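You operate a simulated robot arm through the tools that you are given. There is no shell and no other tool.

You run a simulated two-armed robot. Do the job below in one go: nothing can be reset, and whatever is moved stays where it is left.

TASK
Wipe up the spill on the side of the bed by the boxes with the green cloth and put it back.

The check looks at the end state, three seconds after you hand in, the way a careful person would. Anything else that was tipped, shoved, dropped, spilled or broken makes it a failure. Flat cloth is picked up by pressing the open fingertips on it (5 to 10 N) and closing them slowly along it; thin cloth reads only 2 to 8 mm in the jaws.

THE ROBOT
Two 7-joint arms with two-finger parallel grippers on one trunk, on a base that moves. Base frame: it is fixed to the floor where the robot stands at the start and does not move with it; the origin is under the middle of the robot, x ahead of it, y to its left, z up; the surface under the hand at the start is at about z = 68. Units: cm, degrees, N and s.
The left shoulder is at the start at [2, 17, 102.8], the right one opposite. With the tool pointing down near the work surface each hand reaches from about 18 to 66 cm from the robot's upright axis, wherever it stands, measured 20 degrees to its own side. Payload 3.8 kg a hand.
The tool frame of a hand sits at the grasp point between the pads (the TCP): z along the fingers, y along the line on which they close. The tips reach 3 cm beyond it. The gripper opens to 11 cm. The fingers are 2 cm wide and 1 cm thick; the gripper's body (4.8 by 11.2 cm) begins 5.5 cm behind the TCP.
Orientation is that of the tool frame in the base frame, as a unit quaternion [w, x, y, z]. With the fingers straight down and closing along the base's y, the tool's x points along the base's -x, its y along +y and its z along -z.

THE INTERFACE
- The arms move only by the tool servo_tool. It takes "left_series", "right_series" or both (then of equal length, played together; a hand with none holds still); each is a list of rows, each a list of 7 numbers: the shift along the base's x, y, z in cm, then the turn, a rotation vector about the base's x, y, z in degrees, then the closure in counts, from 0 (fully open) to 255 (shut). In form: [[tx, ty, tz, wx, wy, wz, hand], ...]. A call has 1 to 20 rows; each row is the pose to reach, as a shift and turn from the pose commanded when the call began. Each row takes 0.2 s and may step no farther than 5 cm and 8.6 degrees from the row before; otherwise, or with a gripper value out of range, the whole call is refused. Where a pose cannot be reached the arm comes as near as it can. A force on the tool above 40 N (or 10 N above the force at the start of the call, whichever is more), or a blocked arm, ends the call early, and 0.2 s more pass. Each finger travels about 7.2 cm/s and halts on what it meets, pressing with about 23 N; the grip force reading is that of the motor and also rises with nothing between the fingers. The clock runs only during rows and for 0.2 s after the last one: add rows that repeat a pose to give the fingers time. The reply holds the time, the measured pose of the TCP, the force on the tool along the base axes, the opening and the grip force, in the units named above and with some noise, with the torque about the TCP (base axes, N m) and any sound that the robot's microphone picked up.
- Cameras (640 x 400 px; columns grow to the right, rows downward): "scene" is now at [11.94, -4.15, 117.83]; the picture's right is [-0.38, -0.93, 0.00], its down [-0.51, 0.21, -0.83] and it looks along [0.77, -0.31, -0.55] (base axes); focal length 258 px, centre (320, 200). "left" rides on the left gripper at [7.2, -1.7, -10.3] in its tool frame; the picture's right is [0.23, 0.97, 0.00], its down [-0.76, 0.18, -0.62] and it looks along [-0.61, 0.14, 0.78] (tool axes); focal length 222 px, centre (320, 200). "right" rides on the right gripper at [7.2, 1.7, -10.3] in its tool frame; the picture's right is [-0.23, 0.97, 0.00], its down [-0.76, -0.18, -0.62] and it looks along [-0.61, -0.14, 0.78] (tool axes); focal length 222 px, centre (320, 200). There is no depth. A picture from a camera that has moved, and an enlarged one, comes with that camera's place and axes in the base frame and with its lens. The place of the scene camera against the robot may be out by one fixed shift of up to 2.5 cm in any direction.
- camera(camera): a new picture of that camera. The clock stands still meanwhile.
- lift_body(by): moves the trunk up (or, below 0, down) by that many cm; the arms and the scene camera ride with it, the base frame stays. It gives what a move gives, with no picture.
- drive_base(legs): drives the robot by 1 to 6 legs, each [ahead, turn to the left] in cm and degrees, along the robot's own axes; the way and the turn of a leg run together, so that a leg with both is an arc; at most 150 cm and 180 degrees a leg. The arms and the cameras ride along, it lands a little off, and it stops where it bumps. It gives what a move gives.
- aim_head(pan, tilt): turns the head with the scene camera to pan (to the left, within 80 degrees either way) and tilt (down, from -29 to 69), counted from straight ahead of the robot. It gives what a move gives.
- inspect(camera, box): a new picture of the part [left, top, right, bottom] of that camera's present view, enlarged. The clock stands still meanwhile.
- finish_job(): hands the job in; it is judged then, once.

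Places have to be worked out from the pictures, the camera data and where the tool is seen. Open the grippers and draw the arms clear of the work before you hand the job in, unless the task says otherwise.

The tools are called after "Request:" by a JSON object that holds its "fn" and its "kwargs". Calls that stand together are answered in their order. servo_tool: Moves the arms, as the interface text tells. Its arguments: {"type":"object","properties":{"left_series":{"type":"array","items":{"type":"array","items":{"type":"number"}}},"right_series":{"type":"array","items":{"type":"array","items":{"type":"number"}}}},"required":[]} The other tools are called the same way: lift_body (by) moves the trunk up or down; drive_base (legs) drives the base; aim_head (pan, tilt) turns the head that bears the scene camera; camera (camera) takes a picture; inspect (camera, box) takes an enlarged picture of a part of a camera's view; finish_job () hands the job in.

At the start:

```text
time_s: 0.0
left_tcp_pos: [35.7, -0.27, 88.47]
left_tcp_rot: [0.0, 0.0, 1.0, 0.0]
left_ft_force: [0.1, 0.2, -0.1]
left_ft_torque: [0.0, 0.01, 0.02]
left_grip_width: 10.98
left_grip_force: 0.0
right_tcp_pos: [30.74, -39.35, 96.66]
right_tcp_rot: [0.0, 0.0, 1.0, 0.0]
right_ft_force: [0.0, -0.1, 0.3]
right_ft_torque: [0.02, -0.01, -0.01]
right_grip_width: 10.98
right_grip_force: 0.0
trunk travel left (down, up): [-12.5, 44.5]
robot x, y, heading: [-0.17, 0.14, 0.3]
head pan, tilt (commanded): [-22.2, 33.7]
```

scene: 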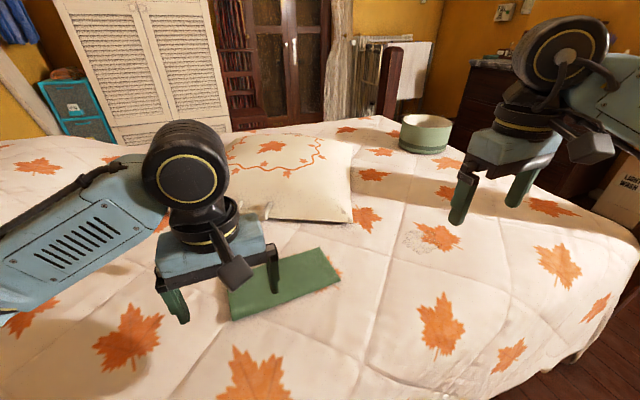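
right: 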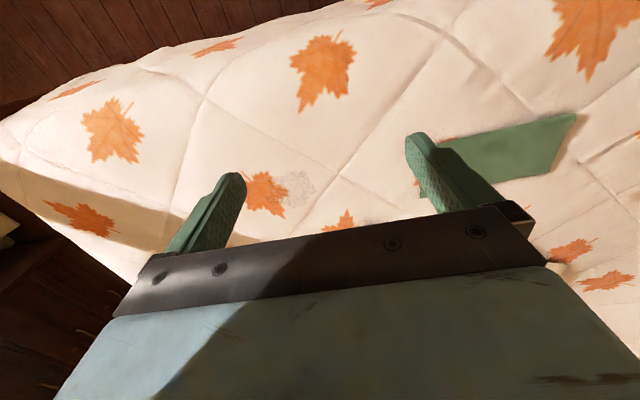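
left: 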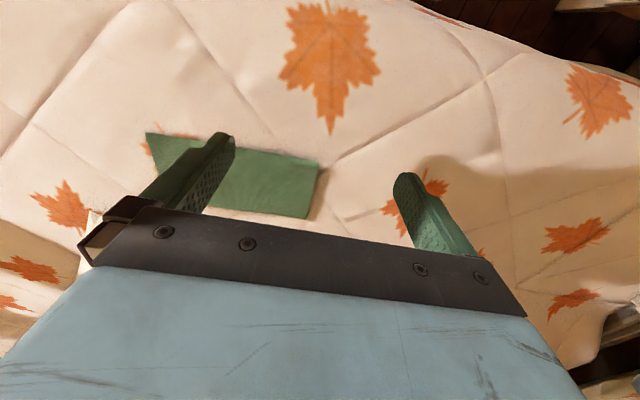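

The scene shows the green cloth on the bed, a faint grey stain near pixel (425,240) and perhaps another near (450,395); a cardboard box stands at the right. I enlarge these areas first.

Request:
{"fn": "inspect", "kwargs": {"camera": "scene", "box": [340, 180, 500, 280]}}

Request:
{"fn": "inspect", "kwargs": {"camera": "scene", "box": [380, 300, 540, 400]}}

Request:
{"fn": "inspect", "kwargs": {"camera": "scene", "box": [480, 100, 640, 200]}}

Request:
{"fn": "inspect", "kwargs": {"camera": "scene", "box": [200, 220, 360, 320]}}

```text
4.00 times, centred on (420, 230) of scene
camera zoom: at [11.94, -4.15, 117.83], right [-0.38, -0.93, 0.0], down [-0.51, 0.21, -0.83], along [0.77, -0.31, -0.55], focal length 1033 px, centre (-80, 80)
```

zoom: 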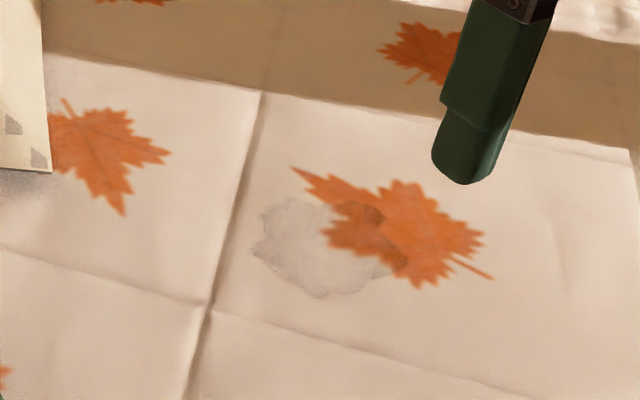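

```text
4.00 times, centred on (460, 350) of scene
camera zoom: at [11.94, -4.15, 117.83], right [-0.38, -0.93, 0.0], down [-0.51, 0.21, -0.83], along [0.77, -0.31, -0.55], focal length 1033 px, centre (-240, -400)
```

zoom: 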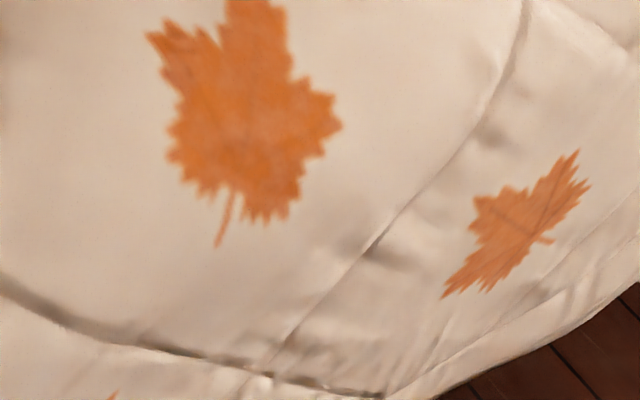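

```text
4.00 times, centred on (560, 150) of scene
camera zoom: at [11.94, -4.15, 117.83], right [-0.38, -0.93, 0.0], down [-0.51, 0.21, -0.83], along [0.77, -0.31, -0.55], focal length 1033 px, centre (-640, 400)
```

zoom: 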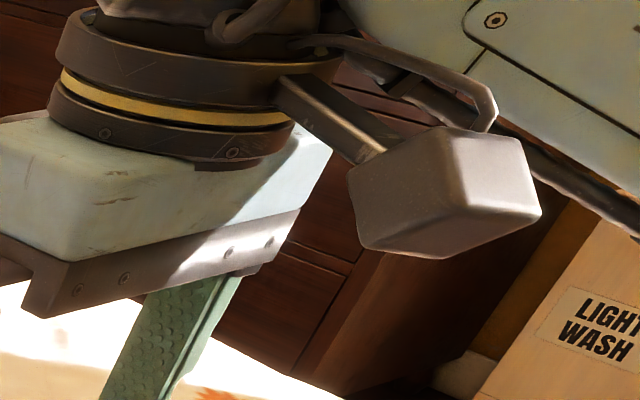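

```text
4.00 times, centred on (280, 270) of scene
camera zoom: at [11.94, -4.15, 117.83], right [-0.38, -0.93, 0.0], down [-0.51, 0.21, -0.83], along [0.77, -0.31, -0.55], focal length 1033 px, centre (480, -80)
```

zoom: 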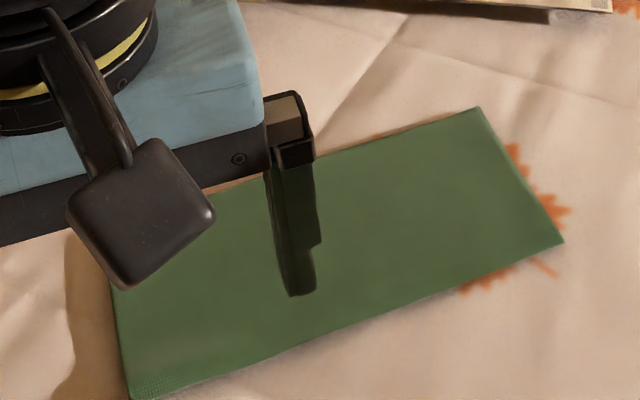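

One wet grey stain lies about pixel (422,241). I look around with the head to see all the bed, the boxes, and whether there is another spill.

Request:
{"fn": "aim_head", "kwargs": {"pan": -60, "tilt": 30}}

Request:
{"fn": "camera", "kwargs": {"camera": "scene"}}

Request:
{"fn": "aim_head", "kwargs": {"pan": 25, "tilt": 30}}

Request:
{"fn": "camera", "kwargs": {"camera": "scene"}}

Request:
{"fn": "aim_head", "kwargs": {"pan": 70, "tilt": 30}}

Request:
{"fn": "camera", "kwargs": {"camera": "scene"}}

```text
time_s: 1.0
left_tcp_pos: [35.61, -0.33, 88.43]
left_tcp_rot: [0.0, 0.001, 1.0, 0.001]
left_ft_force: [0.2, -0.3, 0.2]
left_ft_torque: [-0.01, 0.02, -0.01]
left_grip_width: 10.98
left_grip_force: 0.1
right_tcp_pos: [30.64, -39.39, 96.65]
right_tcp_rot: [0.0, 0.0, 1.0, 0.0]
right_ft_force: [0.6, -0.3, 1.0]
right_ft_torque: [0.01, 0.03, 0.01]
right_grip_width: 10.99
right_grip_force: 0.0
trunk travel left (down, up): [-12.5, 44.5]
robot x, y, heading: [0.08, 0.15, -0.1]
head pan, tilt (commanded): [-60.0, 30.0]
```

```text
taken
camera scene: at [8.25, -8.63, 118.41], right [-0.87, -0.5, 0.0], down [-0.25, 0.43, -0.87], along [0.43, -0.75, -0.5], focal length 258 px, centre (320, 200)
```

scene: 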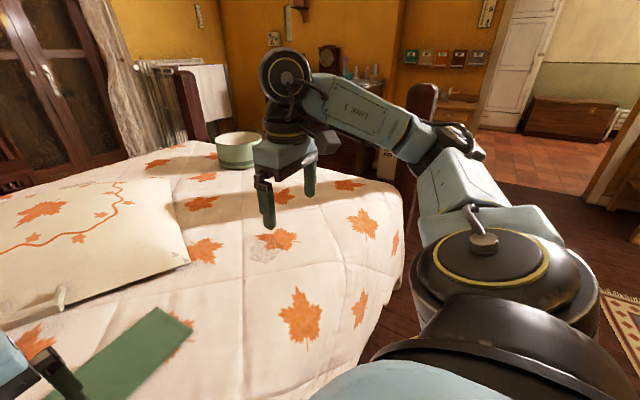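

```text
time_s: 2.6
left_tcp_pos: [35.67, -0.27, 88.46]
left_tcp_rot: [0.0, -0.001, 1.0, 0.001]
left_ft_force: [1.5, 0.4, -0.3]
left_ft_torque: [0.01, 0.0, -0.02]
left_grip_width: 10.99
left_grip_force: 0.0
right_tcp_pos: [30.71, -39.35, 96.7]
right_tcp_rot: [0.001, 0.0, 1.0, 0.0]
right_ft_force: [-0.3, 0.5, 0.2]
right_ft_torque: [-0.02, -0.02, 0.03]
right_grip_width: 10.99
right_grip_force: 0.1
trunk travel left (down, up): [-12.5, 44.5]
robot x, y, heading: [-0.05, 0.02, 0.1]
head pan, tilt (commanded): [25.0, 30.0]
```

```text
taken
camera scene: at [11.92, 3.02, 118.41], right [0.42, -0.91, 0.0], down [-0.45, -0.21, -0.87], along [0.79, 0.37, -0.5], focal length 258 px, centre (320, 200)
```

scene: 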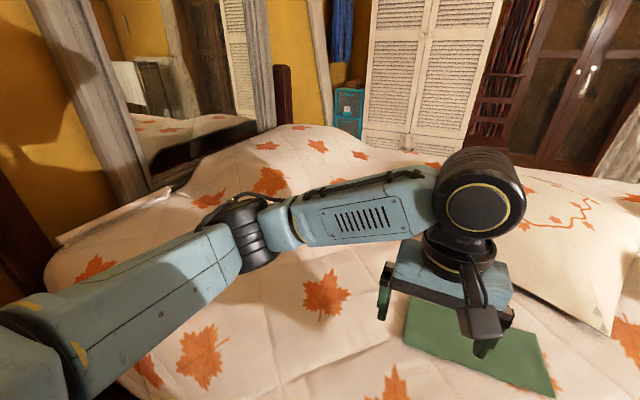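

```text
time_s: 3.8
left_tcp_pos: [35.68, -0.3, 88.29]
left_tcp_rot: [0.0, 0.0, 1.0, -0.001]
left_ft_force: [-0.1, 0.2, 0.5]
left_ft_torque: [0.07, 0.0, 0.01]
left_grip_width: 10.98
left_grip_force: 0.1
right_tcp_pos: [30.71, -39.4, 96.65]
right_tcp_rot: [0.0, -0.001, 1.0, 0.0]
right_ft_force: [0.0, -0.7, -0.9]
right_ft_torque: [-0.02, 0.0, 0.02]
right_grip_width: 11.0
right_grip_force: 0.0
trunk travel left (down, up): [-12.5, 44.5]
robot x, y, heading: [0.07, -0.27, -0.0]
head pan, tilt (commanded): [70.0, 30.0]
```

```text
taken
camera scene: at [6.82, 7.7, 118.41], right [0.94, -0.34, 0.0], down [-0.17, -0.47, -0.87], along [0.3, 0.81, -0.5], focal length 258 px, centre (320, 200)
```

scene: 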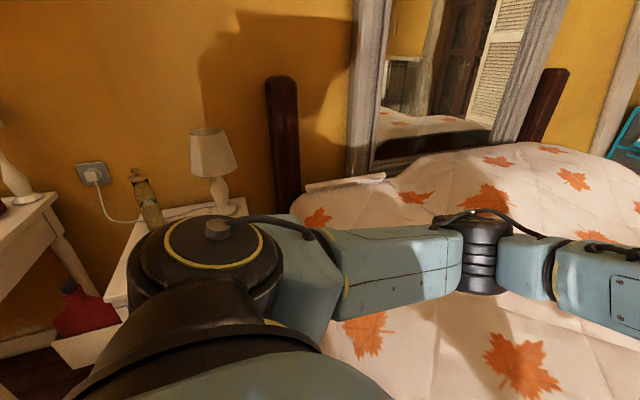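

I see no second spill yet, but the left arm hides parts of the bed. I look back right with the enlarged views, to find the boxes and the odd object at the pillow's edge.

Request:
{"fn": "aim_head", "kwargs": {"pan": -50, "tilt": 25}}

Request:
{"fn": "camera", "kwargs": {"camera": "scene"}}

Request:
{"fn": "inspect", "kwargs": {"camera": "scene", "box": [0, 240, 240, 390]}}

Request:
{"fn": "inspect", "kwargs": {"camera": "scene", "box": [200, 100, 440, 250]}}

Request:
{"fn": "aim_head", "kwargs": {"pan": 0, "tilt": 25}}

Request:
{"fn": "camera", "kwargs": {"camera": "scene"}}

Request:
{"fn": "inspect", "kwargs": {"camera": "scene", "box": [0, 60, 240, 210]}}

Request:
{"fn": "inspect", "kwargs": {"camera": "scene", "box": [240, 130, 480, 280]}}

```text
time_s: 5.8
left_tcp_pos: [35.67, -0.36, 88.29]
left_tcp_rot: [0.0, 0.0, 1.0, 0.0]
left_ft_force: [0.3, -0.3, -0.4]
left_ft_torque: [0.02, -0.01, -0.02]
left_grip_width: 10.99
left_grip_force: 0.0
right_tcp_pos: [30.64, -39.49, 96.7]
right_tcp_rot: [0.0, 0.0, 1.0, 0.0]
right_ft_force: [0.0, -0.4, -0.7]
right_ft_torque: [0.0, 0.0, -0.03]
right_grip_width: 11.0
right_grip_force: 0.0
trunk travel left (down, up): [-12.5, 44.5]
robot x, y, heading: [-0.14, -0.21, 0.2]
head pan, tilt (commanded): [-50.0, 25.0]
```

```text
taken
camera scene: at [9.65, -7.85, 119.2], right [-0.77, -0.64, 0.0], down [-0.27, 0.32, -0.91], along [0.58, -0.69, -0.42], focal length 258 px, centre (320, 200)
```

scene: 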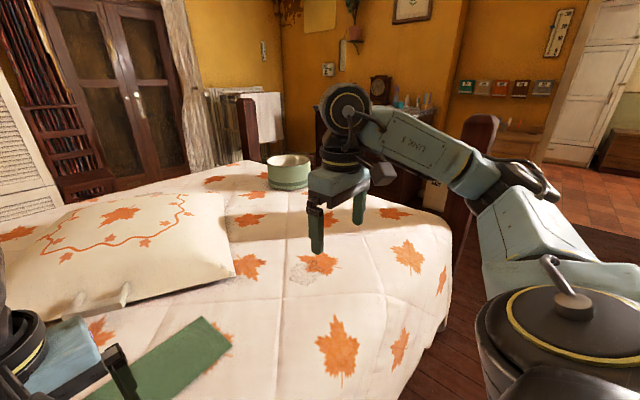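

```text
2.67 times, centred on (120, 315) of scene
camera zoom: at [9.65, -7.85, 119.2], right [-0.77, -0.64, 0.0], down [-0.27, 0.32, -0.91], along [0.58, -0.69, -0.42], focal length 689 px, centre (853, -107)
```

zoom: 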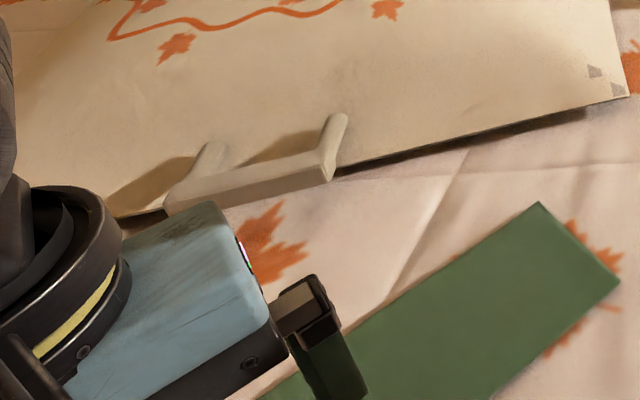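

```text
2.67 times, centred on (320, 175) of scene
camera zoom: at [9.65, -7.85, 119.2], right [-0.77, -0.64, 0.0], down [-0.27, 0.32, -0.91], along [0.58, -0.69, -0.42], focal length 689 px, centre (320, 267)
```

zoom: 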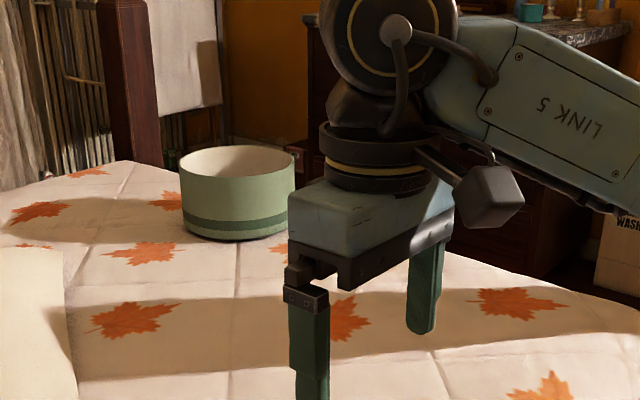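

```text
time_s: 6.9
left_tcp_pos: [35.71, -0.28, 88.37]
left_tcp_rot: [0.0, -0.001, 1.0, 0.0]
left_ft_force: [-1.1, 0.3, 0.0]
left_ft_torque: [-0.04, 0.02, 0.02]
left_grip_width: 10.96
left_grip_force: 0.1
right_tcp_pos: [30.77, -39.39, 96.62]
right_tcp_rot: [0.0, 0.0, 1.0, 0.0]
right_ft_force: [-0.1, -0.4, 0.3]
right_ft_torque: [-0.01, 0.0, 0.01]
right_grip_width: 11.01
right_grip_force: 0.0
trunk travel left (down, up): [-12.5, 44.5]
robot x, y, heading: [0.09, -0.04, 0.1]
head pan, tilt (commanded): [0.0, 25.0]
```

```text
taken
camera scene: at [12.93, -0.81, 119.21], right [0.0, -1.0, 0.0], down [-0.42, 0.0, -0.91], along [0.91, 0.0, -0.42], focal length 258 px, centre (320, 200)
```

scene: 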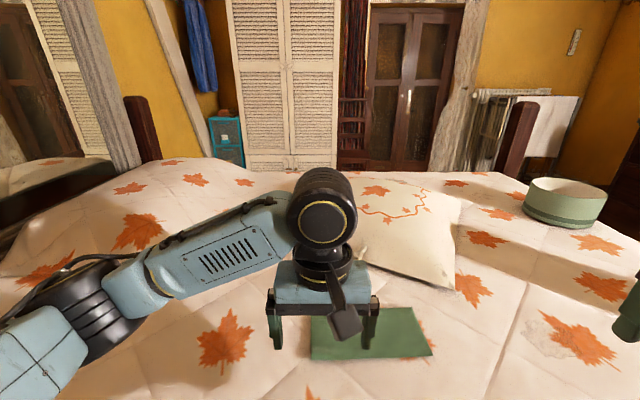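

```text
2.67 times, centred on (120, 135) of scene
camera zoom: at [12.93, -0.81, 119.21], right [0.0, -1.0, 0.0], down [-0.42, 0.0, -0.91], along [0.91, 0.0, -0.42], focal length 689 px, centre (853, 373)
```

zoom: 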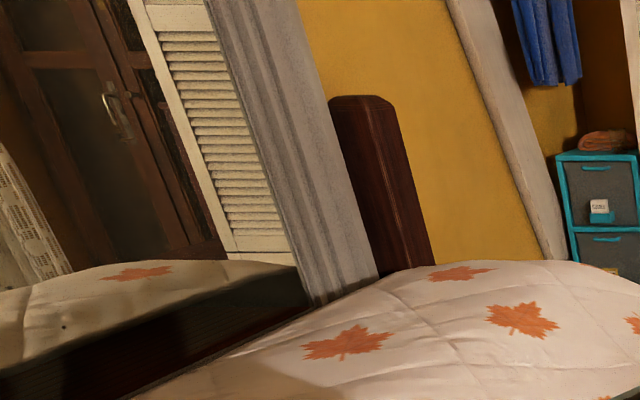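

```text
2.67 times, centred on (360, 205) of scene
camera zoom: at [12.93, -0.81, 119.21], right [0.0, -1.0, 0.0], down [-0.42, 0.0, -0.91], along [0.91, 0.0, -0.42], focal length 689 px, centre (213, 187)
```

zoom: 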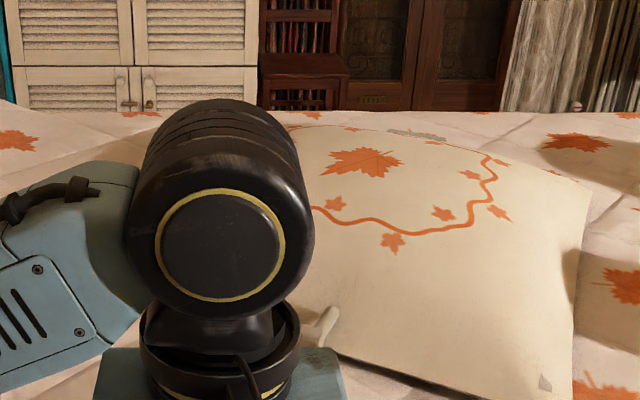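

A second grey stain shows behind the pillow on the far side of the bed (pixel (397,180)), so I must find which one is by the boxes. I raise the trunk for a better view over the bed and look round for boxes.

Request:
{"fn": "lift_body", "kwargs": {"by": 40}}

Request:
{"fn": "aim_head", "kwargs": {"pan": 0, "tilt": 25}}

Request:
{"fn": "camera", "kwargs": {"camera": "scene"}}

Request:
{"fn": "aim_head", "kwargs": {"pan": -45, "tilt": 25}}

Request:
{"fn": "camera", "kwargs": {"camera": "scene"}}

Request:
{"fn": "aim_head", "kwargs": {"pan": -80, "tilt": 25}}

Request:
{"fn": "camera", "kwargs": {"camera": "scene"}}

Request:
{"fn": "aim_head", "kwargs": {"pan": 45, "tilt": 25}}

Request:
{"fn": "camera", "kwargs": {"camera": "scene"}}

Request:
{"fn": "aim_head", "kwargs": {"pan": 80, "tilt": 35}}

Request:
{"fn": "camera", "kwargs": {"camera": "scene"}}

```text
time_s: 10.8
left_tcp_pos: [35.73, -0.32, 128.3]
left_tcp_rot: [0.0, 0.0, 1.0, 0.0]
left_ft_force: [-0.2, 0.2, 0.0]
left_ft_torque: [0.01, -0.01, 0.02]
left_grip_width: 11.0
left_grip_force: 0.1
right_tcp_pos: [30.74, -39.33, 136.63]
right_tcp_rot: [0.0, 0.0, 1.0, 0.0]
right_ft_force: [-0.4, 0.6, 0.8]
right_ft_torque: [-0.01, 0.02, 0.01]
right_grip_width: 11.02
right_grip_force: 0.0
trunk travel left (down, up): [-52.5, 4.5]
robot x, y, heading: [-0.42, 0.31, 0.0]
head pan, tilt (commanded): [0.0, 25.0]
```

```text
time_s: 11.4
left_tcp_pos: [35.61, -0.26, 128.37]
left_tcp_rot: [0.0, -0.001, 1.0, 0.0]
left_ft_force: [0.3, -0.8, -0.4]
left_ft_torque: [-0.01, -0.01, 0.01]
left_grip_width: 10.98
left_grip_force: 0.0
right_tcp_pos: [30.62, -39.35, 136.55]
right_tcp_rot: [0.0, 0.0, 1.0, 0.0]
right_ft_force: [0.0, 0.1, -0.6]
right_ft_torque: [-0.02, 0.01, 0.01]
right_grip_width: 11.01
right_grip_force: 0.0
trunk travel left (down, up): [-52.5, 4.5]
robot x, y, heading: [0.19, -0.11, 0.1]
head pan, tilt (commanded): [0.0, 25.0]
```

```text
taken
camera scene: at [12.93, -0.8, 159.2], right [0.0, -1.0, 0.0], down [-0.42, 0.0, -0.91], along [0.91, 0.0, -0.42], focal length 258 px, centre (320, 200)
```

scene: 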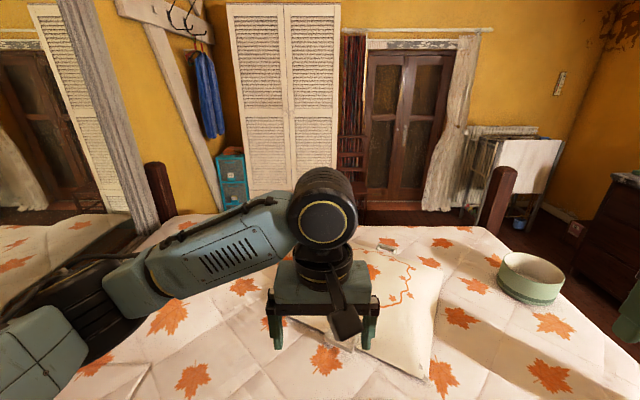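

```text
time_s: 12.5
left_tcp_pos: [35.71, -0.25, 128.3]
left_tcp_rot: [-0.001, 0.0, 1.0, 0.0]
left_ft_force: [-0.4, 0.0, -0.4]
left_ft_torque: [-0.01, 0.01, -0.05]
left_grip_width: 11.01
left_grip_force: 0.0
right_tcp_pos: [30.73, -39.39, 136.64]
right_tcp_rot: [0.0, 0.0, 1.0, 0.0]
right_ft_force: [0.6, -0.6, -0.3]
right_ft_torque: [0.0, 0.0, -0.01]
right_grip_width: 10.99
right_grip_force: 0.0
trunk travel left (down, up): [-52.5, 4.5]
robot x, y, heading: [0.48, -0.14, -0.0]
head pan, tilt (commanded): [-45.0, 25.0]
```

```text
taken
camera scene: at [10.24, -7.31, 159.2], right [-0.71, -0.71, 0.0], down [-0.3, 0.3, -0.91], along [0.64, -0.64, -0.42], focal length 258 px, centre (320, 200)
```

scene: 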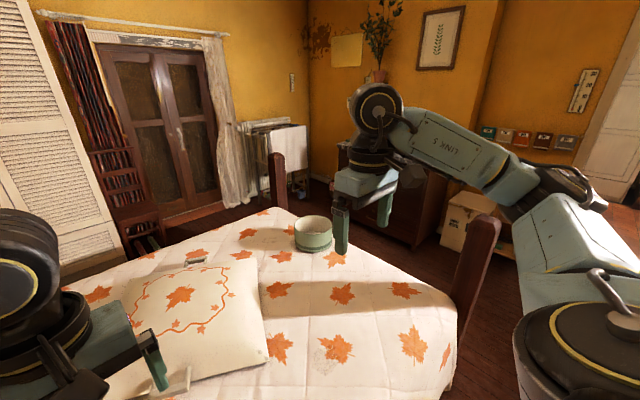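

```text
time_s: 13.5
left_tcp_pos: [35.64, -0.26, 128.41]
left_tcp_rot: [0.0, 0.0, 1.0, 0.0]
left_ft_force: [-0.2, 0.9, 0.2]
left_ft_torque: [0.01, -0.01, -0.01]
left_grip_width: 10.99
left_grip_force: 0.0
right_tcp_pos: [30.6, -39.35, 136.73]
right_tcp_rot: [-0.001, 0.0, 1.0, 0.0]
right_ft_force: [-0.5, 0.1, 0.4]
right_ft_torque: [0.0, -0.03, -0.03]
right_grip_width: 11.0
right_grip_force: 0.0
trunk travel left (down, up): [-52.5, 4.5]
robot x, y, heading: [0.4, -0.31, -0.1]
head pan, tilt (commanded): [-80.0, 25.0]
```

```text
taken
camera scene: at [5.33, -9.87, 159.2], right [-0.98, -0.17, 0.0], down [-0.07, 0.42, -0.91], along [0.16, -0.89, -0.42], focal length 258 px, centre (320, 200)
```

scene: 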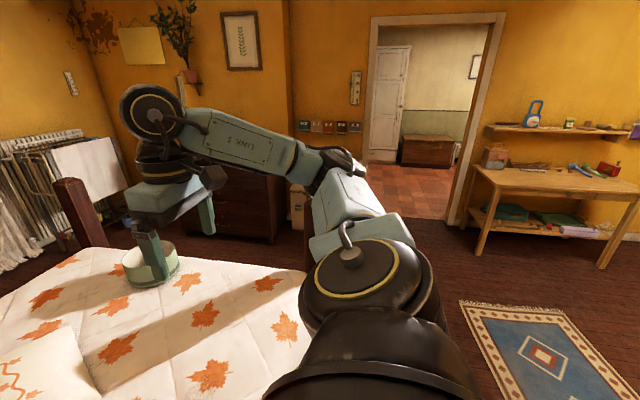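

```text
time_s: 15.5
left_tcp_pos: [35.75, -0.35, 128.57]
left_tcp_rot: [0.0, 0.0, 1.0, 0.0]
left_ft_force: [-0.4, 0.5, 0.6]
left_ft_torque: [0.02, 0.01, 0.01]
left_grip_width: 11.02
left_grip_force: 0.1
right_tcp_pos: [30.74, -39.45, 136.78]
right_tcp_rot: [0.0, 0.001, 1.0, 0.0]
right_ft_force: [-0.5, 0.0, 0.8]
right_ft_torque: [0.03, -0.03, -0.03]
right_grip_width: 10.98
right_grip_force: 0.0
trunk travel left (down, up): [-52.5, 4.5]
robot x, y, heading: [-0.17, -0.08, -0.1]
head pan, tilt (commanded): [45.0, 25.0]
```

```text
taken
camera scene: at [10.24, 5.71, 159.2], right [0.71, -0.71, 0.0], down [-0.3, -0.3, -0.91], along [0.64, 0.64, -0.42], focal length 258 px, centre (320, 200)
```

scene: 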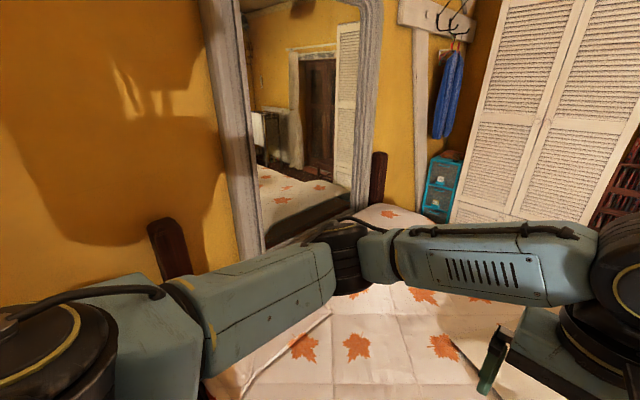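

```text
time_s: 16.6
left_tcp_pos: [35.66, -0.25, 128.46]
left_tcp_rot: [0.0, 0.0, 1.0, 0.0]
left_ft_force: [0.7, 0.1, -0.1]
left_ft_torque: [0.02, 0.0, -0.01]
left_grip_width: 11.01
left_grip_force: 0.1
right_tcp_pos: [30.68, -39.37, 136.72]
right_tcp_rot: [0.0, 0.0, 1.0, 0.0]
right_ft_force: [0.3, -0.5, 0.0]
right_ft_torque: [-0.01, -0.01, -0.02]
right_grip_width: 11.02
right_grip_force: 0.1
trunk travel left (down, up): [-52.5, 4.5]
robot x, y, heading: [-0.04, 0.16, 0.2]
head pan, tilt (commanded): [80.0, 35.0]
```

```text
taken
camera scene: at [5.26, 7.87, 157.63], right [0.98, -0.17, 0.0], down [-0.1, -0.56, -0.82], along [0.14, 0.81, -0.57], focal length 258 px, centre (320, 200)
```

scene: 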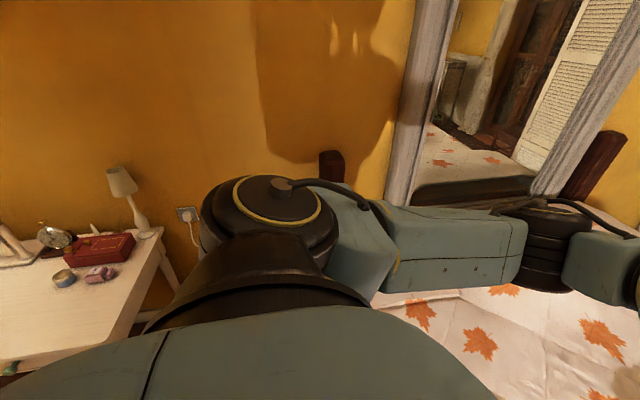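

With the higher view, something grey sits behind the pillow and cardboard boxes stand at the right past the foot of the bed. I enlarge those parts to tell exactly what they are.

Request:
{"fn": "aim_head", "kwargs": {"pan": -45, "tilt": 25}}

Request:
{"fn": "inspect", "kwargs": {"camera": "scene", "box": [140, 230, 260, 305]}}

Request:
{"fn": "inspect", "kwargs": {"camera": "scene", "box": [380, 150, 560, 262]}}

Request:
{"fn": "inspect", "kwargs": {"camera": "scene", "box": [230, 100, 400, 206]}}

Request:
{"fn": "aim_head", "kwargs": {"pan": -15, "tilt": 30}}

Request:
{"fn": "camera", "kwargs": {"camera": "scene"}}

Request:
{"fn": "inspect", "kwargs": {"camera": "scene", "box": [240, 170, 400, 270]}}

```text
time_s: 18.6
left_tcp_pos: [35.64, -0.28, 128.47]
left_tcp_rot: [0.0, 0.001, 1.0, 0.001]
left_ft_force: [0.3, 0.3, -0.1]
left_ft_torque: [0.02, 0.0, -0.02]
left_grip_width: 11.0
left_grip_force: 0.1
right_tcp_pos: [30.71, -39.45, 136.71]
right_tcp_rot: [0.001, 0.0, 1.0, -0.001]
right_ft_force: [0.0, 0.5, 0.6]
right_ft_torque: [0.01, 0.01, 0.0]
right_grip_width: 10.99
right_grip_force: 0.1
trunk travel left (down, up): [-52.5, 4.5]
robot x, y, heading: [-0.04, -0.4, -0.1]
head pan, tilt (commanded): [-45.0, 25.0]
```

```text
5.33 times, centred on (200, 268) of scene
camera zoom: at [10.24, -7.31, 159.2], right [-0.71, -0.71, 0.0], down [-0.3, 0.3, -0.91], along [0.64, -0.64, -0.42], focal length 1378 px, centre (960, -160)
```

zoom: 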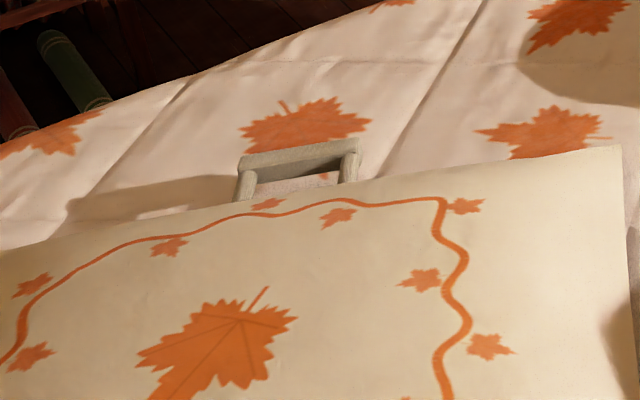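

```text
3.56 times, centred on (470, 206) of scene
camera zoom: at [10.24, -7.31, 159.2], right [-0.71, -0.71, 0.0], down [-0.3, 0.3, -0.91], along [0.64, -0.64, -0.42], focal length 918 px, centre (-213, 179)
```

zoom: 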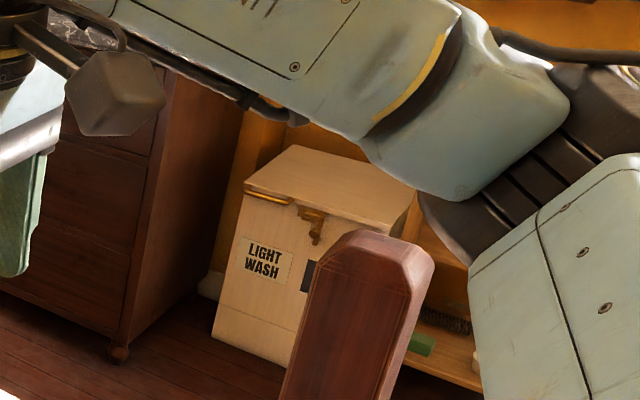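

```text
3.76 times, centred on (315, 153) of scene
camera zoom: at [10.24, -7.31, 159.2], right [-0.71, -0.71, 0.0], down [-0.3, 0.3, -0.91], along [0.64, -0.64, -0.42], focal length 973 px, centre (339, 377)
```

zoom: 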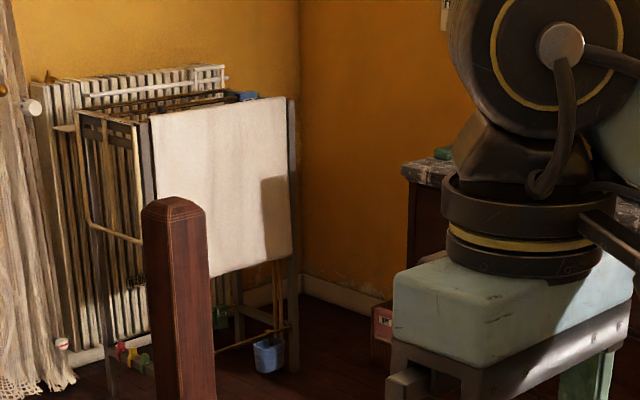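

```text
time_s: 19.6
left_tcp_pos: [35.71, -0.34, 128.35]
left_tcp_rot: [0.0, 0.0, 1.0, 0.0]
left_ft_force: [-0.2, 0.6, 0.8]
left_ft_torque: [0.02, 0.03, 0.02]
left_grip_width: 10.97
left_grip_force: 0.1
right_tcp_pos: [30.66, -39.44, 136.66]
right_tcp_rot: [0.0, 0.0, 1.0, 0.001]
right_ft_force: [-0.7, 0.1, 0.1]
right_ft_torque: [0.03, 0.02, -0.03]
right_grip_width: 10.99
right_grip_force: 0.0
trunk travel left (down, up): [-52.5, 4.5]
robot x, y, heading: [0.06, -0.19, -0.2]
head pan, tilt (commanded): [-15.0, 30.0]
```

```text
taken
camera scene: at [12.45, -3.15, 158.41], right [-0.26, -0.97, 0.0], down [-0.48, 0.13, -0.87], along [0.84, -0.22, -0.5], focal length 258 px, centre (320, 200)
```

scene: 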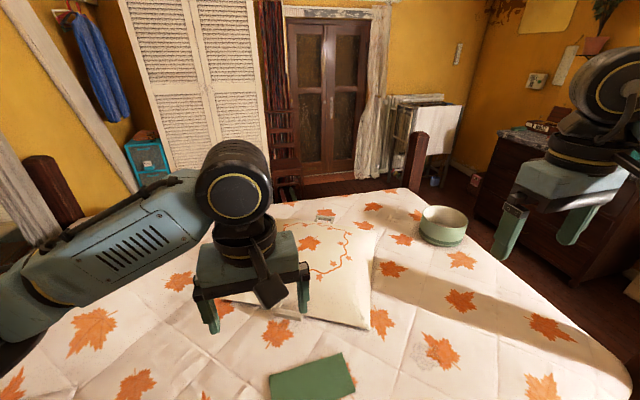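

```text
4.00 times, centred on (320, 220) of scene
camera zoom: at [12.45, -3.15, 158.41], right [-0.26, -0.97, 0.0], down [-0.48, 0.13, -0.87], along [0.84, -0.22, -0.5], focal length 1033 px, centre (320, 120)
```

zoom: 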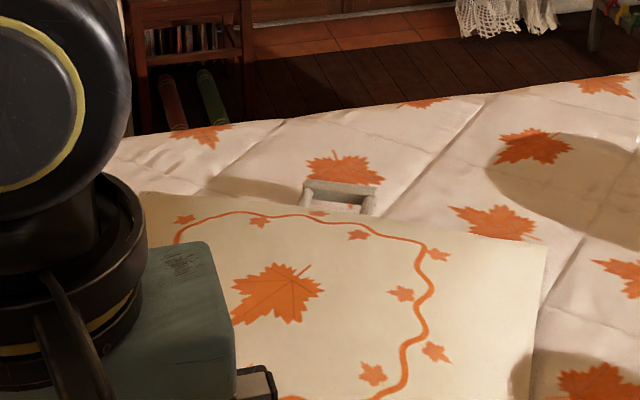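

The grey thing behind the pillow is only a wooden handle, not a stain. I look down at the near and left parts of the bed for any other spill before choosing.

Request:
{"fn": "aim_head", "kwargs": {"pan": -15, "tilt": 60}}

Request:
{"fn": "camera", "kwargs": {"camera": "scene"}}

Request:
{"fn": "aim_head", "kwargs": {"pan": 35, "tilt": 50}}

Request:
{"fn": "camera", "kwargs": {"camera": "scene"}}

Request:
{"fn": "aim_head", "kwargs": {"pan": -50, "tilt": 50}}

Request:
{"fn": "camera", "kwargs": {"camera": "scene"}}

Request:
{"fn": "camera", "kwargs": {"camera": "left"}}

Request:
{"fn": "camera", "kwargs": {"camera": "right"}}

```text
time_s: 20.5
left_tcp_pos: [35.77, -0.33, 128.36]
left_tcp_rot: [0.0, 0.0, 1.0, 0.0]
left_ft_force: [0.2, 0.3, 0.3]
left_ft_torque: [-0.03, -0.01, 0.03]
left_grip_width: 10.98
left_grip_force: 0.1
right_tcp_pos: [30.65, -39.37, 136.74]
right_tcp_rot: [0.0, 0.0, 1.0, -0.001]
right_ft_force: [0.0, 0.9, 0.3]
right_ft_torque: [0.02, 0.01, 0.0]
right_grip_width: 10.98
right_grip_force: 0.0
trunk travel left (down, up): [-52.5, 4.5]
robot x, y, heading: [-0.29, 0.16, 0.2]
head pan, tilt (commanded): [-15.0, 60.0]
```

```text
taken
camera scene: at [10.16, -2.52, 154.2], right [-0.26, -0.97, 0.0], down [-0.84, 0.22, -0.5], along [0.48, -0.13, -0.87], focal length 258 px, centre (320, 200)
```

scene: 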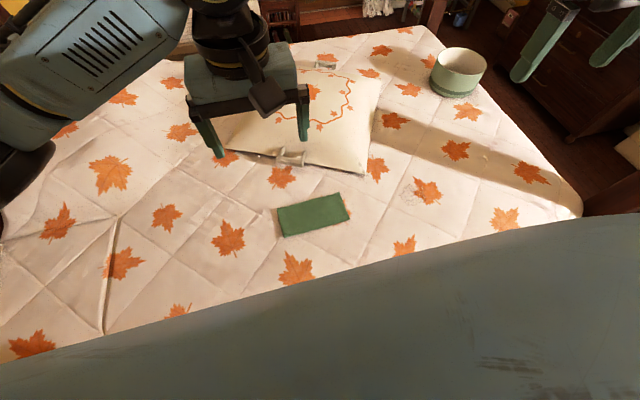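

```text
time_s: 21.7
left_tcp_pos: [35.76, -0.32, 128.38]
left_tcp_rot: [0.0, -0.001, 1.0, 0.0]
left_ft_force: [0.1, 0.6, 0.0]
left_ft_torque: [-0.02, 0.0, -0.03]
left_grip_width: 10.99
left_grip_force: 0.0
right_tcp_pos: [30.75, -39.36, 136.69]
right_tcp_rot: [0.0, -0.001, 1.0, 0.001]
right_ft_force: [0.2, 0.3, -0.4]
right_ft_torque: [0.0, -0.04, -0.01]
right_grip_width: 10.98
right_grip_force: 0.0
trunk travel left (down, up): [-52.5, 4.5]
robot x, y, heading: [-0.1, 0.34, -0.0]
head pan, tilt (commanded): [35.0, 50.0]
```

```text
taken
camera scene: at [10.03, 3.61, 155.45], right [0.57, -0.82, 0.0], down [-0.63, -0.44, -0.64], along [0.53, 0.37, -0.77], focal length 258 px, centre (320, 200)
```

scene: 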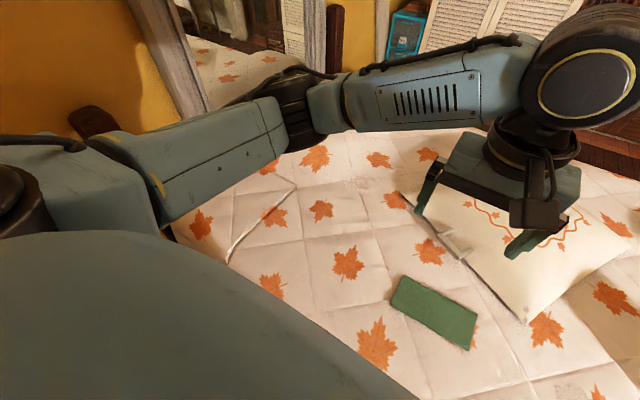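

```text
time_s: 23.3
left_tcp_pos: [35.58, -0.39, 128.44]
left_tcp_rot: [0.0, 0.0, 1.0, 0.0]
left_ft_force: [0.4, -0.4, 0.5]
left_ft_torque: [-0.03, 0.01, 0.0]
left_grip_width: 11.02
left_grip_force: 0.0
right_tcp_pos: [30.78, -39.33, 136.68]
right_tcp_rot: [0.0, 0.0, 1.0, 0.001]
right_ft_force: [-0.1, 0.2, 0.3]
right_ft_torque: [0.0, 0.03, 0.0]
right_grip_width: 10.99
right_grip_force: 0.0
trunk travel left (down, up): [-52.5, 4.5]
robot x, y, heading: [0.34, 0.24, 0.0]
head pan, tilt (commanded): [-50.0, 50.0]
```

```text
taken
camera scene: at [8.68, -6.69, 155.45], right [-0.77, -0.64, 0.0], down [-0.49, 0.59, -0.64], along [0.41, -0.49, -0.77], focal length 258 px, centre (320, 200)
```

scene: 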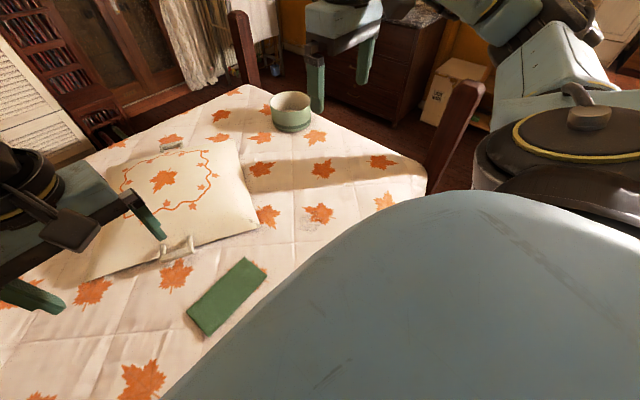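

```text
taken
camera left: at [28.35, -2.01, 138.68], right [-0.23, 0.97, 0.0], down [0.76, 0.18, 0.62], along [0.61, 0.14, -0.78], focal length 222 px, centre (320, 200)
```

left: 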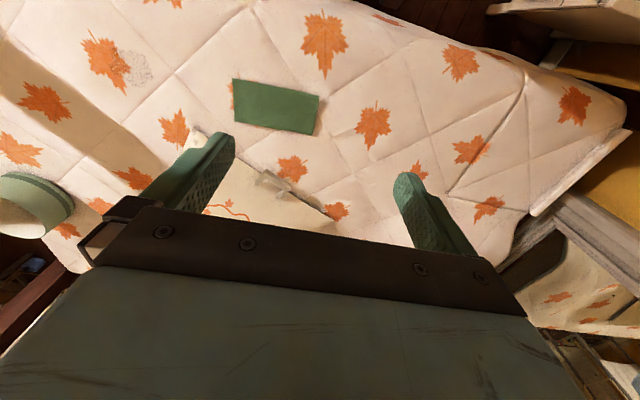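

```text
taken
camera right: at [23.53, -37.59, 146.99], right [0.23, 0.97, 0.0], down [0.76, -0.18, 0.62], along [0.61, -0.14, -0.78], focal length 222 px, centre (320, 200)
```

right: 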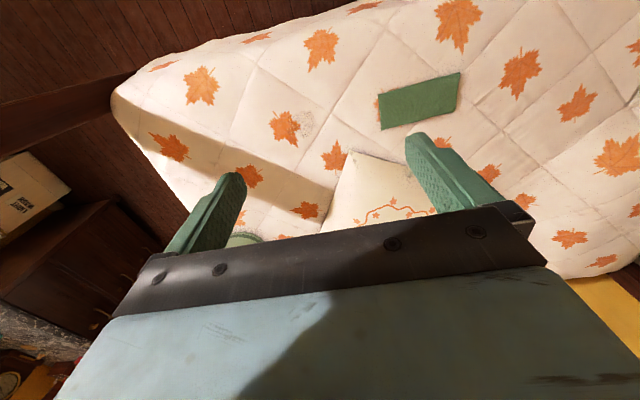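

Only one stain is clear, on the right half of the bed near the "LIGHT WASH" boxes. I check the left half with enlargements so as not to miss a second one.

Request:
{"fn": "inspect", "kwargs": {"camera": "left", "box": [320, 0, 640, 200]}}

Request:
{"fn": "inspect", "kwargs": {"camera": "left", "box": [0, 0, 320, 200]}}

Request:
{"fn": "aim_head", "kwargs": {"pan": 35, "tilt": 50}}

Request:
{"fn": "inspect", "kwargs": {"camera": "scene", "box": [160, 120, 480, 320]}}

Request:
{"fn": "aim_head", "kwargs": {"pan": 20, "tilt": 35}}

Request:
{"fn": "camera", "kwargs": {"camera": "scene"}}

```text
2.00 times, centred on (480, 100) of left
camera zoom: at [28.35, -2.01, 138.68], right [-0.23, 0.97, 0.0], down [0.76, 0.18, 0.62], along [0.61, 0.14, -0.78], focal length 444 px, centre (0, 400)
```

zoom: 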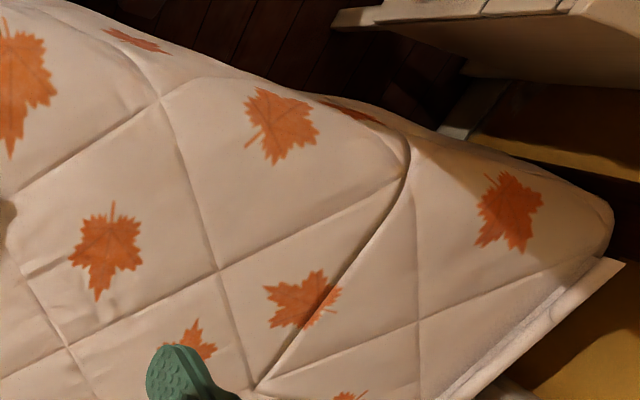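

```text
2.00 times, centred on (160, 100) of left
camera zoom: at [28.35, -2.01, 138.68], right [-0.23, 0.97, 0.0], down [0.76, 0.18, 0.62], along [0.61, 0.14, -0.78], focal length 444 px, centre (640, 400)
```

zoom: 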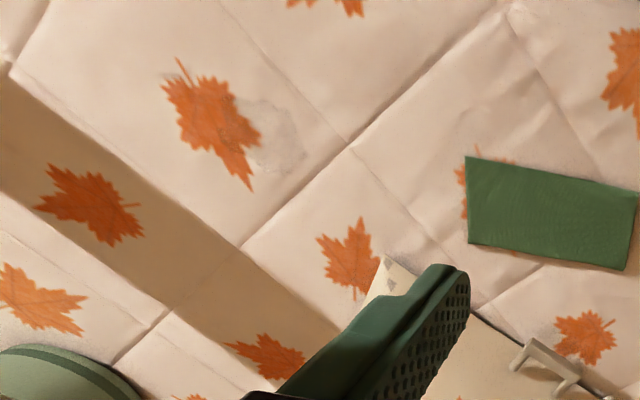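

```text
time_s: 24.9
left_tcp_pos: [35.68, -0.34, 128.54]
left_tcp_rot: [0.0, 0.0, 1.0, 0.001]
left_ft_force: [-0.5, -0.2, -0.6]
left_ft_torque: [0.02, 0.01, -0.01]
left_grip_width: 10.99
left_grip_force: 0.1
right_tcp_pos: [30.58, -39.39, 136.73]
right_tcp_rot: [0.0, 0.0, 1.0, -0.001]
right_ft_force: [0.1, -0.2, 0.3]
right_ft_torque: [-0.01, 0.0, -0.01]
right_grip_width: 11.0
right_grip_force: 0.0
trunk travel left (down, up): [-52.5, 4.5]
robot x, y, heading: [0.25, 0.32, -0.1]
head pan, tilt (commanded): [35.0, 50.0]
```

```text
2.00 times, centred on (320, 220) of scene
camera zoom: at [10.03, 3.61, 155.45], right [0.57, -0.82, 0.0], down [-0.63, -0.44, -0.64], along [0.53, 0.37, -0.77], focal length 517 px, centre (320, 160)
```

zoom: 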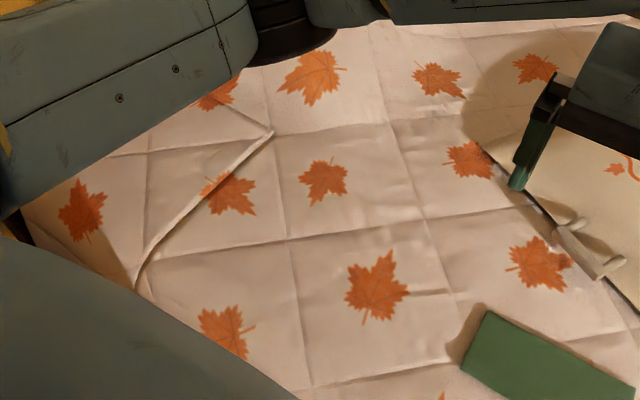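

```text
time_s: 25.6
left_tcp_pos: [35.64, -0.24, 128.38]
left_tcp_rot: [0.0, 0.0, 1.0, 0.0]
left_ft_force: [-0.3, 0.1, -0.5]
left_ft_torque: [-0.03, 0.03, -0.02]
left_grip_width: 11.01
left_grip_force: 0.2
right_tcp_pos: [30.8, -39.32, 136.74]
right_tcp_rot: [0.0, -0.001, 1.0, 0.001]
right_ft_force: [0.3, -0.4, 0.0]
right_ft_torque: [0.0, -0.01, 0.03]
right_grip_width: 11.01
right_grip_force: 0.1
trunk travel left (down, up): [-52.5, 4.5]
robot x, y, heading: [0.16, 0.3, 0.0]
head pan, tilt (commanded): [20.0, 35.0]
```

```text
taken
camera scene: at [11.99, 2.22, 157.62], right [0.34, -0.94, 0.0], down [-0.54, -0.2, -0.82], along [0.77, 0.28, -0.57], focal length 258 px, centre (320, 200)
```

scene: 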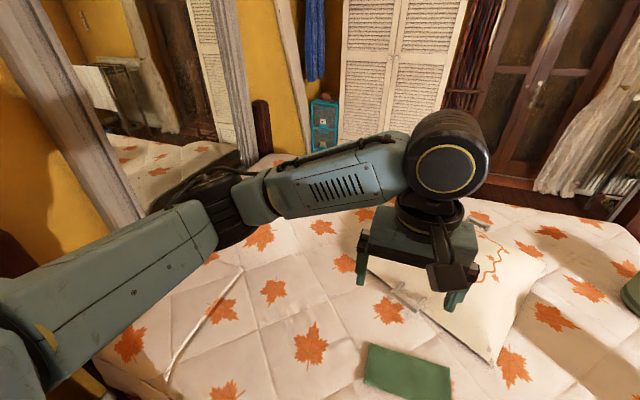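

Only the one stain exists, at about [49, -48.5] (both wrist cameras agree), and the cloth lies at about x 45–58, y −23…+2, centre [51.5, −10.6]. I bring the trunk back to its starting height.

Request:
{"fn": "lift_body", "kwargs": {"by": -40}}

Request:
{"fn": "aim_head", "kwargs": {"pan": -25, "tilt": 45}}

```text
time_s: 29.5
left_tcp_pos: [35.64, -0.28, 88.35]
left_tcp_rot: [0.0, 0.0, 1.0, 0.0]
left_ft_force: [-0.3, 0.4, 0.0]
left_ft_torque: [-0.01, -0.03, 0.02]
left_grip_width: 10.98
left_grip_force: 0.1
right_tcp_pos: [30.66, -39.39, 96.74]
right_tcp_rot: [0.0, 0.001, 1.0, 0.0]
right_ft_force: [0.0, 0.2, 0.1]
right_ft_torque: [0.03, -0.03, 0.01]
right_grip_width: 11.03
right_grip_force: 0.1
trunk travel left (down, up): [-12.5, 44.5]
robot x, y, heading: [-0.21, 0.56, -0.2]
head pan, tilt (commanded): [20.0, 35.0]
```

```text
time_s: 30.6
left_tcp_pos: [35.74, -0.39, 88.47]
left_tcp_rot: [0.0, 0.0, 1.0, 0.0]
left_ft_force: [-0.6, 0.3, -0.2]
left_ft_torque: [0.01, -0.01, 0.0]
left_grip_width: 10.98
left_grip_force: 0.1
right_tcp_pos: [30.76, -39.38, 96.71]
right_tcp_rot: [0.0, -0.001, 1.0, 0.0]
right_ft_force: [-0.5, 0.1, 0.5]
right_ft_torque: [-0.04, -0.01, 0.0]
right_grip_width: 11.02
right_grip_force: 0.0
trunk travel left (down, up): [-12.5, 44.5]
robot x, y, heading: [-0.31, -0.5, -0.1]
head pan, tilt (commanded): [-25.0, 45.0]
```

I move the left arm up and out to the left, and bring the right hand to above the stain at about z = 84 to test that it reaches there.

Request:
{"fn": "servo_tool", "kwargs": {"left_series": [[-1, 4.5, 1.5, 0, 0, 0, 0], [-2, 9, 3, 0, 0, 0, 0], [-3, 13.5, 4.5, 0, 0, 0, 0], [-4, 18, 6, 0, 0, 0, 0], [-5, 22.5, 7.5, 0, 0, 0, 0], [-6, 26, 9, 0, 0, 0, 0]], "right_series": [[3, -1.5, -2, 0, 0, 0, 0], [6, -3, -4, 0, 0, 0, 0], [9, -4.5, -6, 0, 0, 0, 0], [12, -6, -8, 0, 0, 0, 0], [15, -7.5, -10, 0, 0, 0, 0], [18.3, -9.1, -12.5, 0, 0, 0, 0]]}}

Request:
{"fn": "camera", "kwargs": {"camera": "scene"}}

Request:
{"fn": "camera", "kwargs": {"camera": "right"}}

```text
time_s: 32.0
left_tcp_pos: [29.56, 25.81, 97.05]
left_tcp_rot: [0.001, 0.001, 1.0, 0.0]
left_ft_force: [0.7, -0.1, 0.9]
left_ft_torque: [0.0, -0.01, 0.0]
left_grip_width: 11.0
left_grip_force: 0.0
right_tcp_pos: [49.18, -48.3, 84.01]
right_tcp_rot: [0.001, 0.0, 1.0, -0.001]
right_ft_force: [0.5, 0.6, 0.5]
right_ft_torque: [0.01, 0.0, -0.02]
right_grip_width: 10.97
right_grip_force: 0.1
trunk travel left (down, up): [-12.5, 44.5]
robot x, y, heading: [0.08, 0.09, -0.1]
head pan, tilt (commanded): [-25.0, 45.0]
```

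```text
taken
camera scene: at [11.09, -4.21, 116.15], right [-0.42, -0.91, 0.0], down [-0.64, 0.3, -0.71], along [0.64, -0.3, -0.71], focal length 258 px, centre (320, 200)
```

scene: 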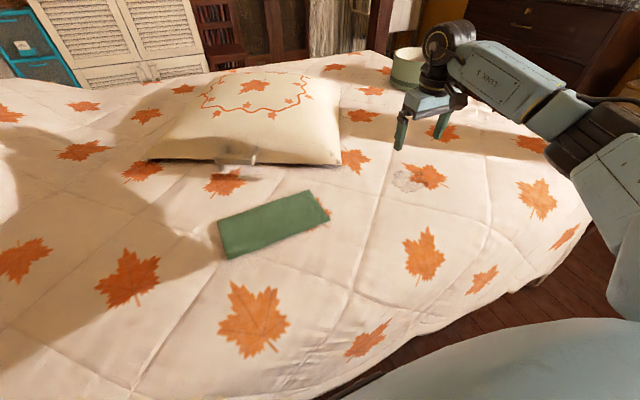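

```text
taken
camera right: at [41.96, -46.59, 94.32], right [0.23, 0.97, 0.0], down [0.76, -0.18, 0.62], along [0.61, -0.14, -0.78], focal length 222 px, centre (320, 200)
```

right: 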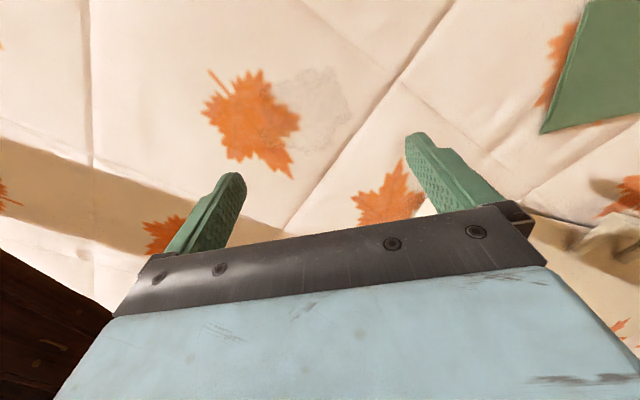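

The right hand reaches over the stain. I enlarge the right wrist view to measure the stain's outline exactly.

Request:
{"fn": "inspect", "kwargs": {"camera": "right", "box": [180, 40, 420, 190]}}

Request:
{"fn": "inspect", "kwargs": {"camera": "scene", "box": [340, 120, 500, 220]}}

Request:
{"fn": "inspect", "kwargs": {"camera": "scene", "box": [190, 170, 350, 270]}}

```text
2.67 times, centred on (300, 115) of right
camera zoom: at [41.96, -46.59, 94.32], right [0.23, 0.97, 0.0], down [0.76, -0.18, 0.62], along [0.61, -0.14, -0.78], focal length 592 px, centre (373, 427)
```

zoom: 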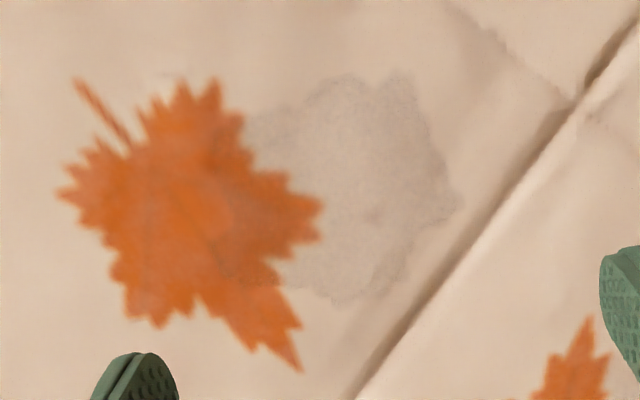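

```text
4.00 times, centred on (420, 170) of scene
camera zoom: at [11.09, -4.21, 116.15], right [-0.42, -0.91, 0.0], down [-0.64, 0.3, -0.71], along [0.64, -0.3, -0.71], focal length 1033 px, centre (-80, 320)
```

zoom: 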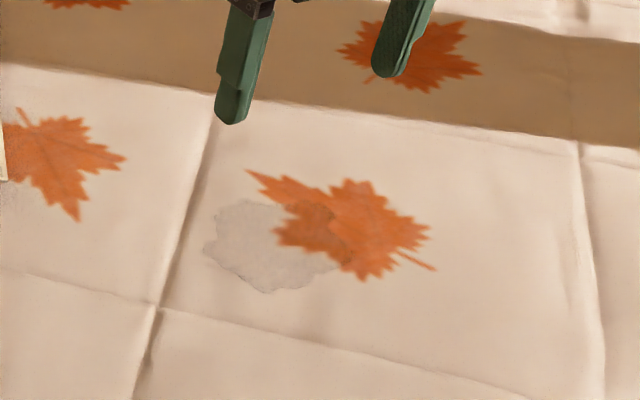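

```text
4.00 times, centred on (270, 220) of scene
camera zoom: at [11.09, -4.21, 116.15], right [-0.42, -0.91, 0.0], down [-0.64, 0.3, -0.71], along [0.64, -0.3, -0.71], focal length 1033 px, centre (520, 120)
```

zoom: 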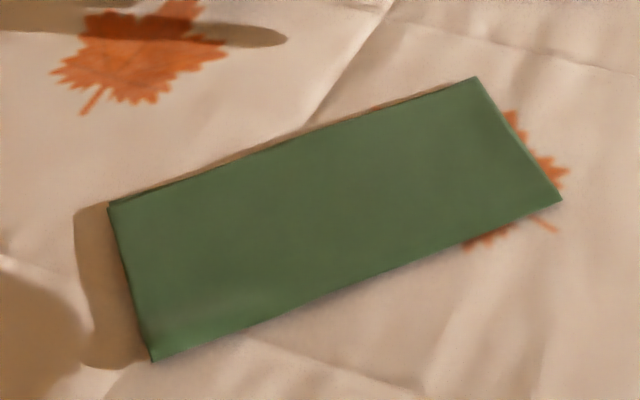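

The stain spans roughly x 45.5–54.5, y −56 to −44.5 (centre about [50, −50.3]). I test the arm's reach at its far corner, low but clear of the bed.

Request:
{"fn": "servo_tool", "kwargs": {"right_series": [[2.5, -3, -2, 0, 0, 0, 0], [5, -6, -4, 0, 0, 0, 0], [7, -8.5, -7, 0, 0, 0, 0], [7, -8.5, -7, 0, 0, 0, 0]]}}

```text
time_s: 33.0
left_tcp_pos: [29.67, 25.9, 97.09]
left_tcp_rot: [0.001, 0.0, 1.0, 0.001]
left_ft_force: [0.6, 0.3, 0.1]
left_ft_torque: [0.02, -0.02, 0.01]
left_grip_width: 11.0
left_grip_force: 0.0
right_tcp_pos: [49.77, -49.05, 83.69]
right_tcp_rot: [0.0, 0.0, 1.0, 0.0]
right_ft_force: [-0.4, 0.3, -1.1]
right_ft_torque: [0.0, -0.03, 0.0]
right_grip_width: 11.01
right_grip_force: 0.2
right hand out of reach, approached as far as the arm can: row 1, 2, 3, 4
trunk travel left (down, up): [-12.5, 44.5]
robot x, y, heading: [0.13, -0.15, -0.1]
head pan, tilt (commanded): [-25.0, 45.0]
```

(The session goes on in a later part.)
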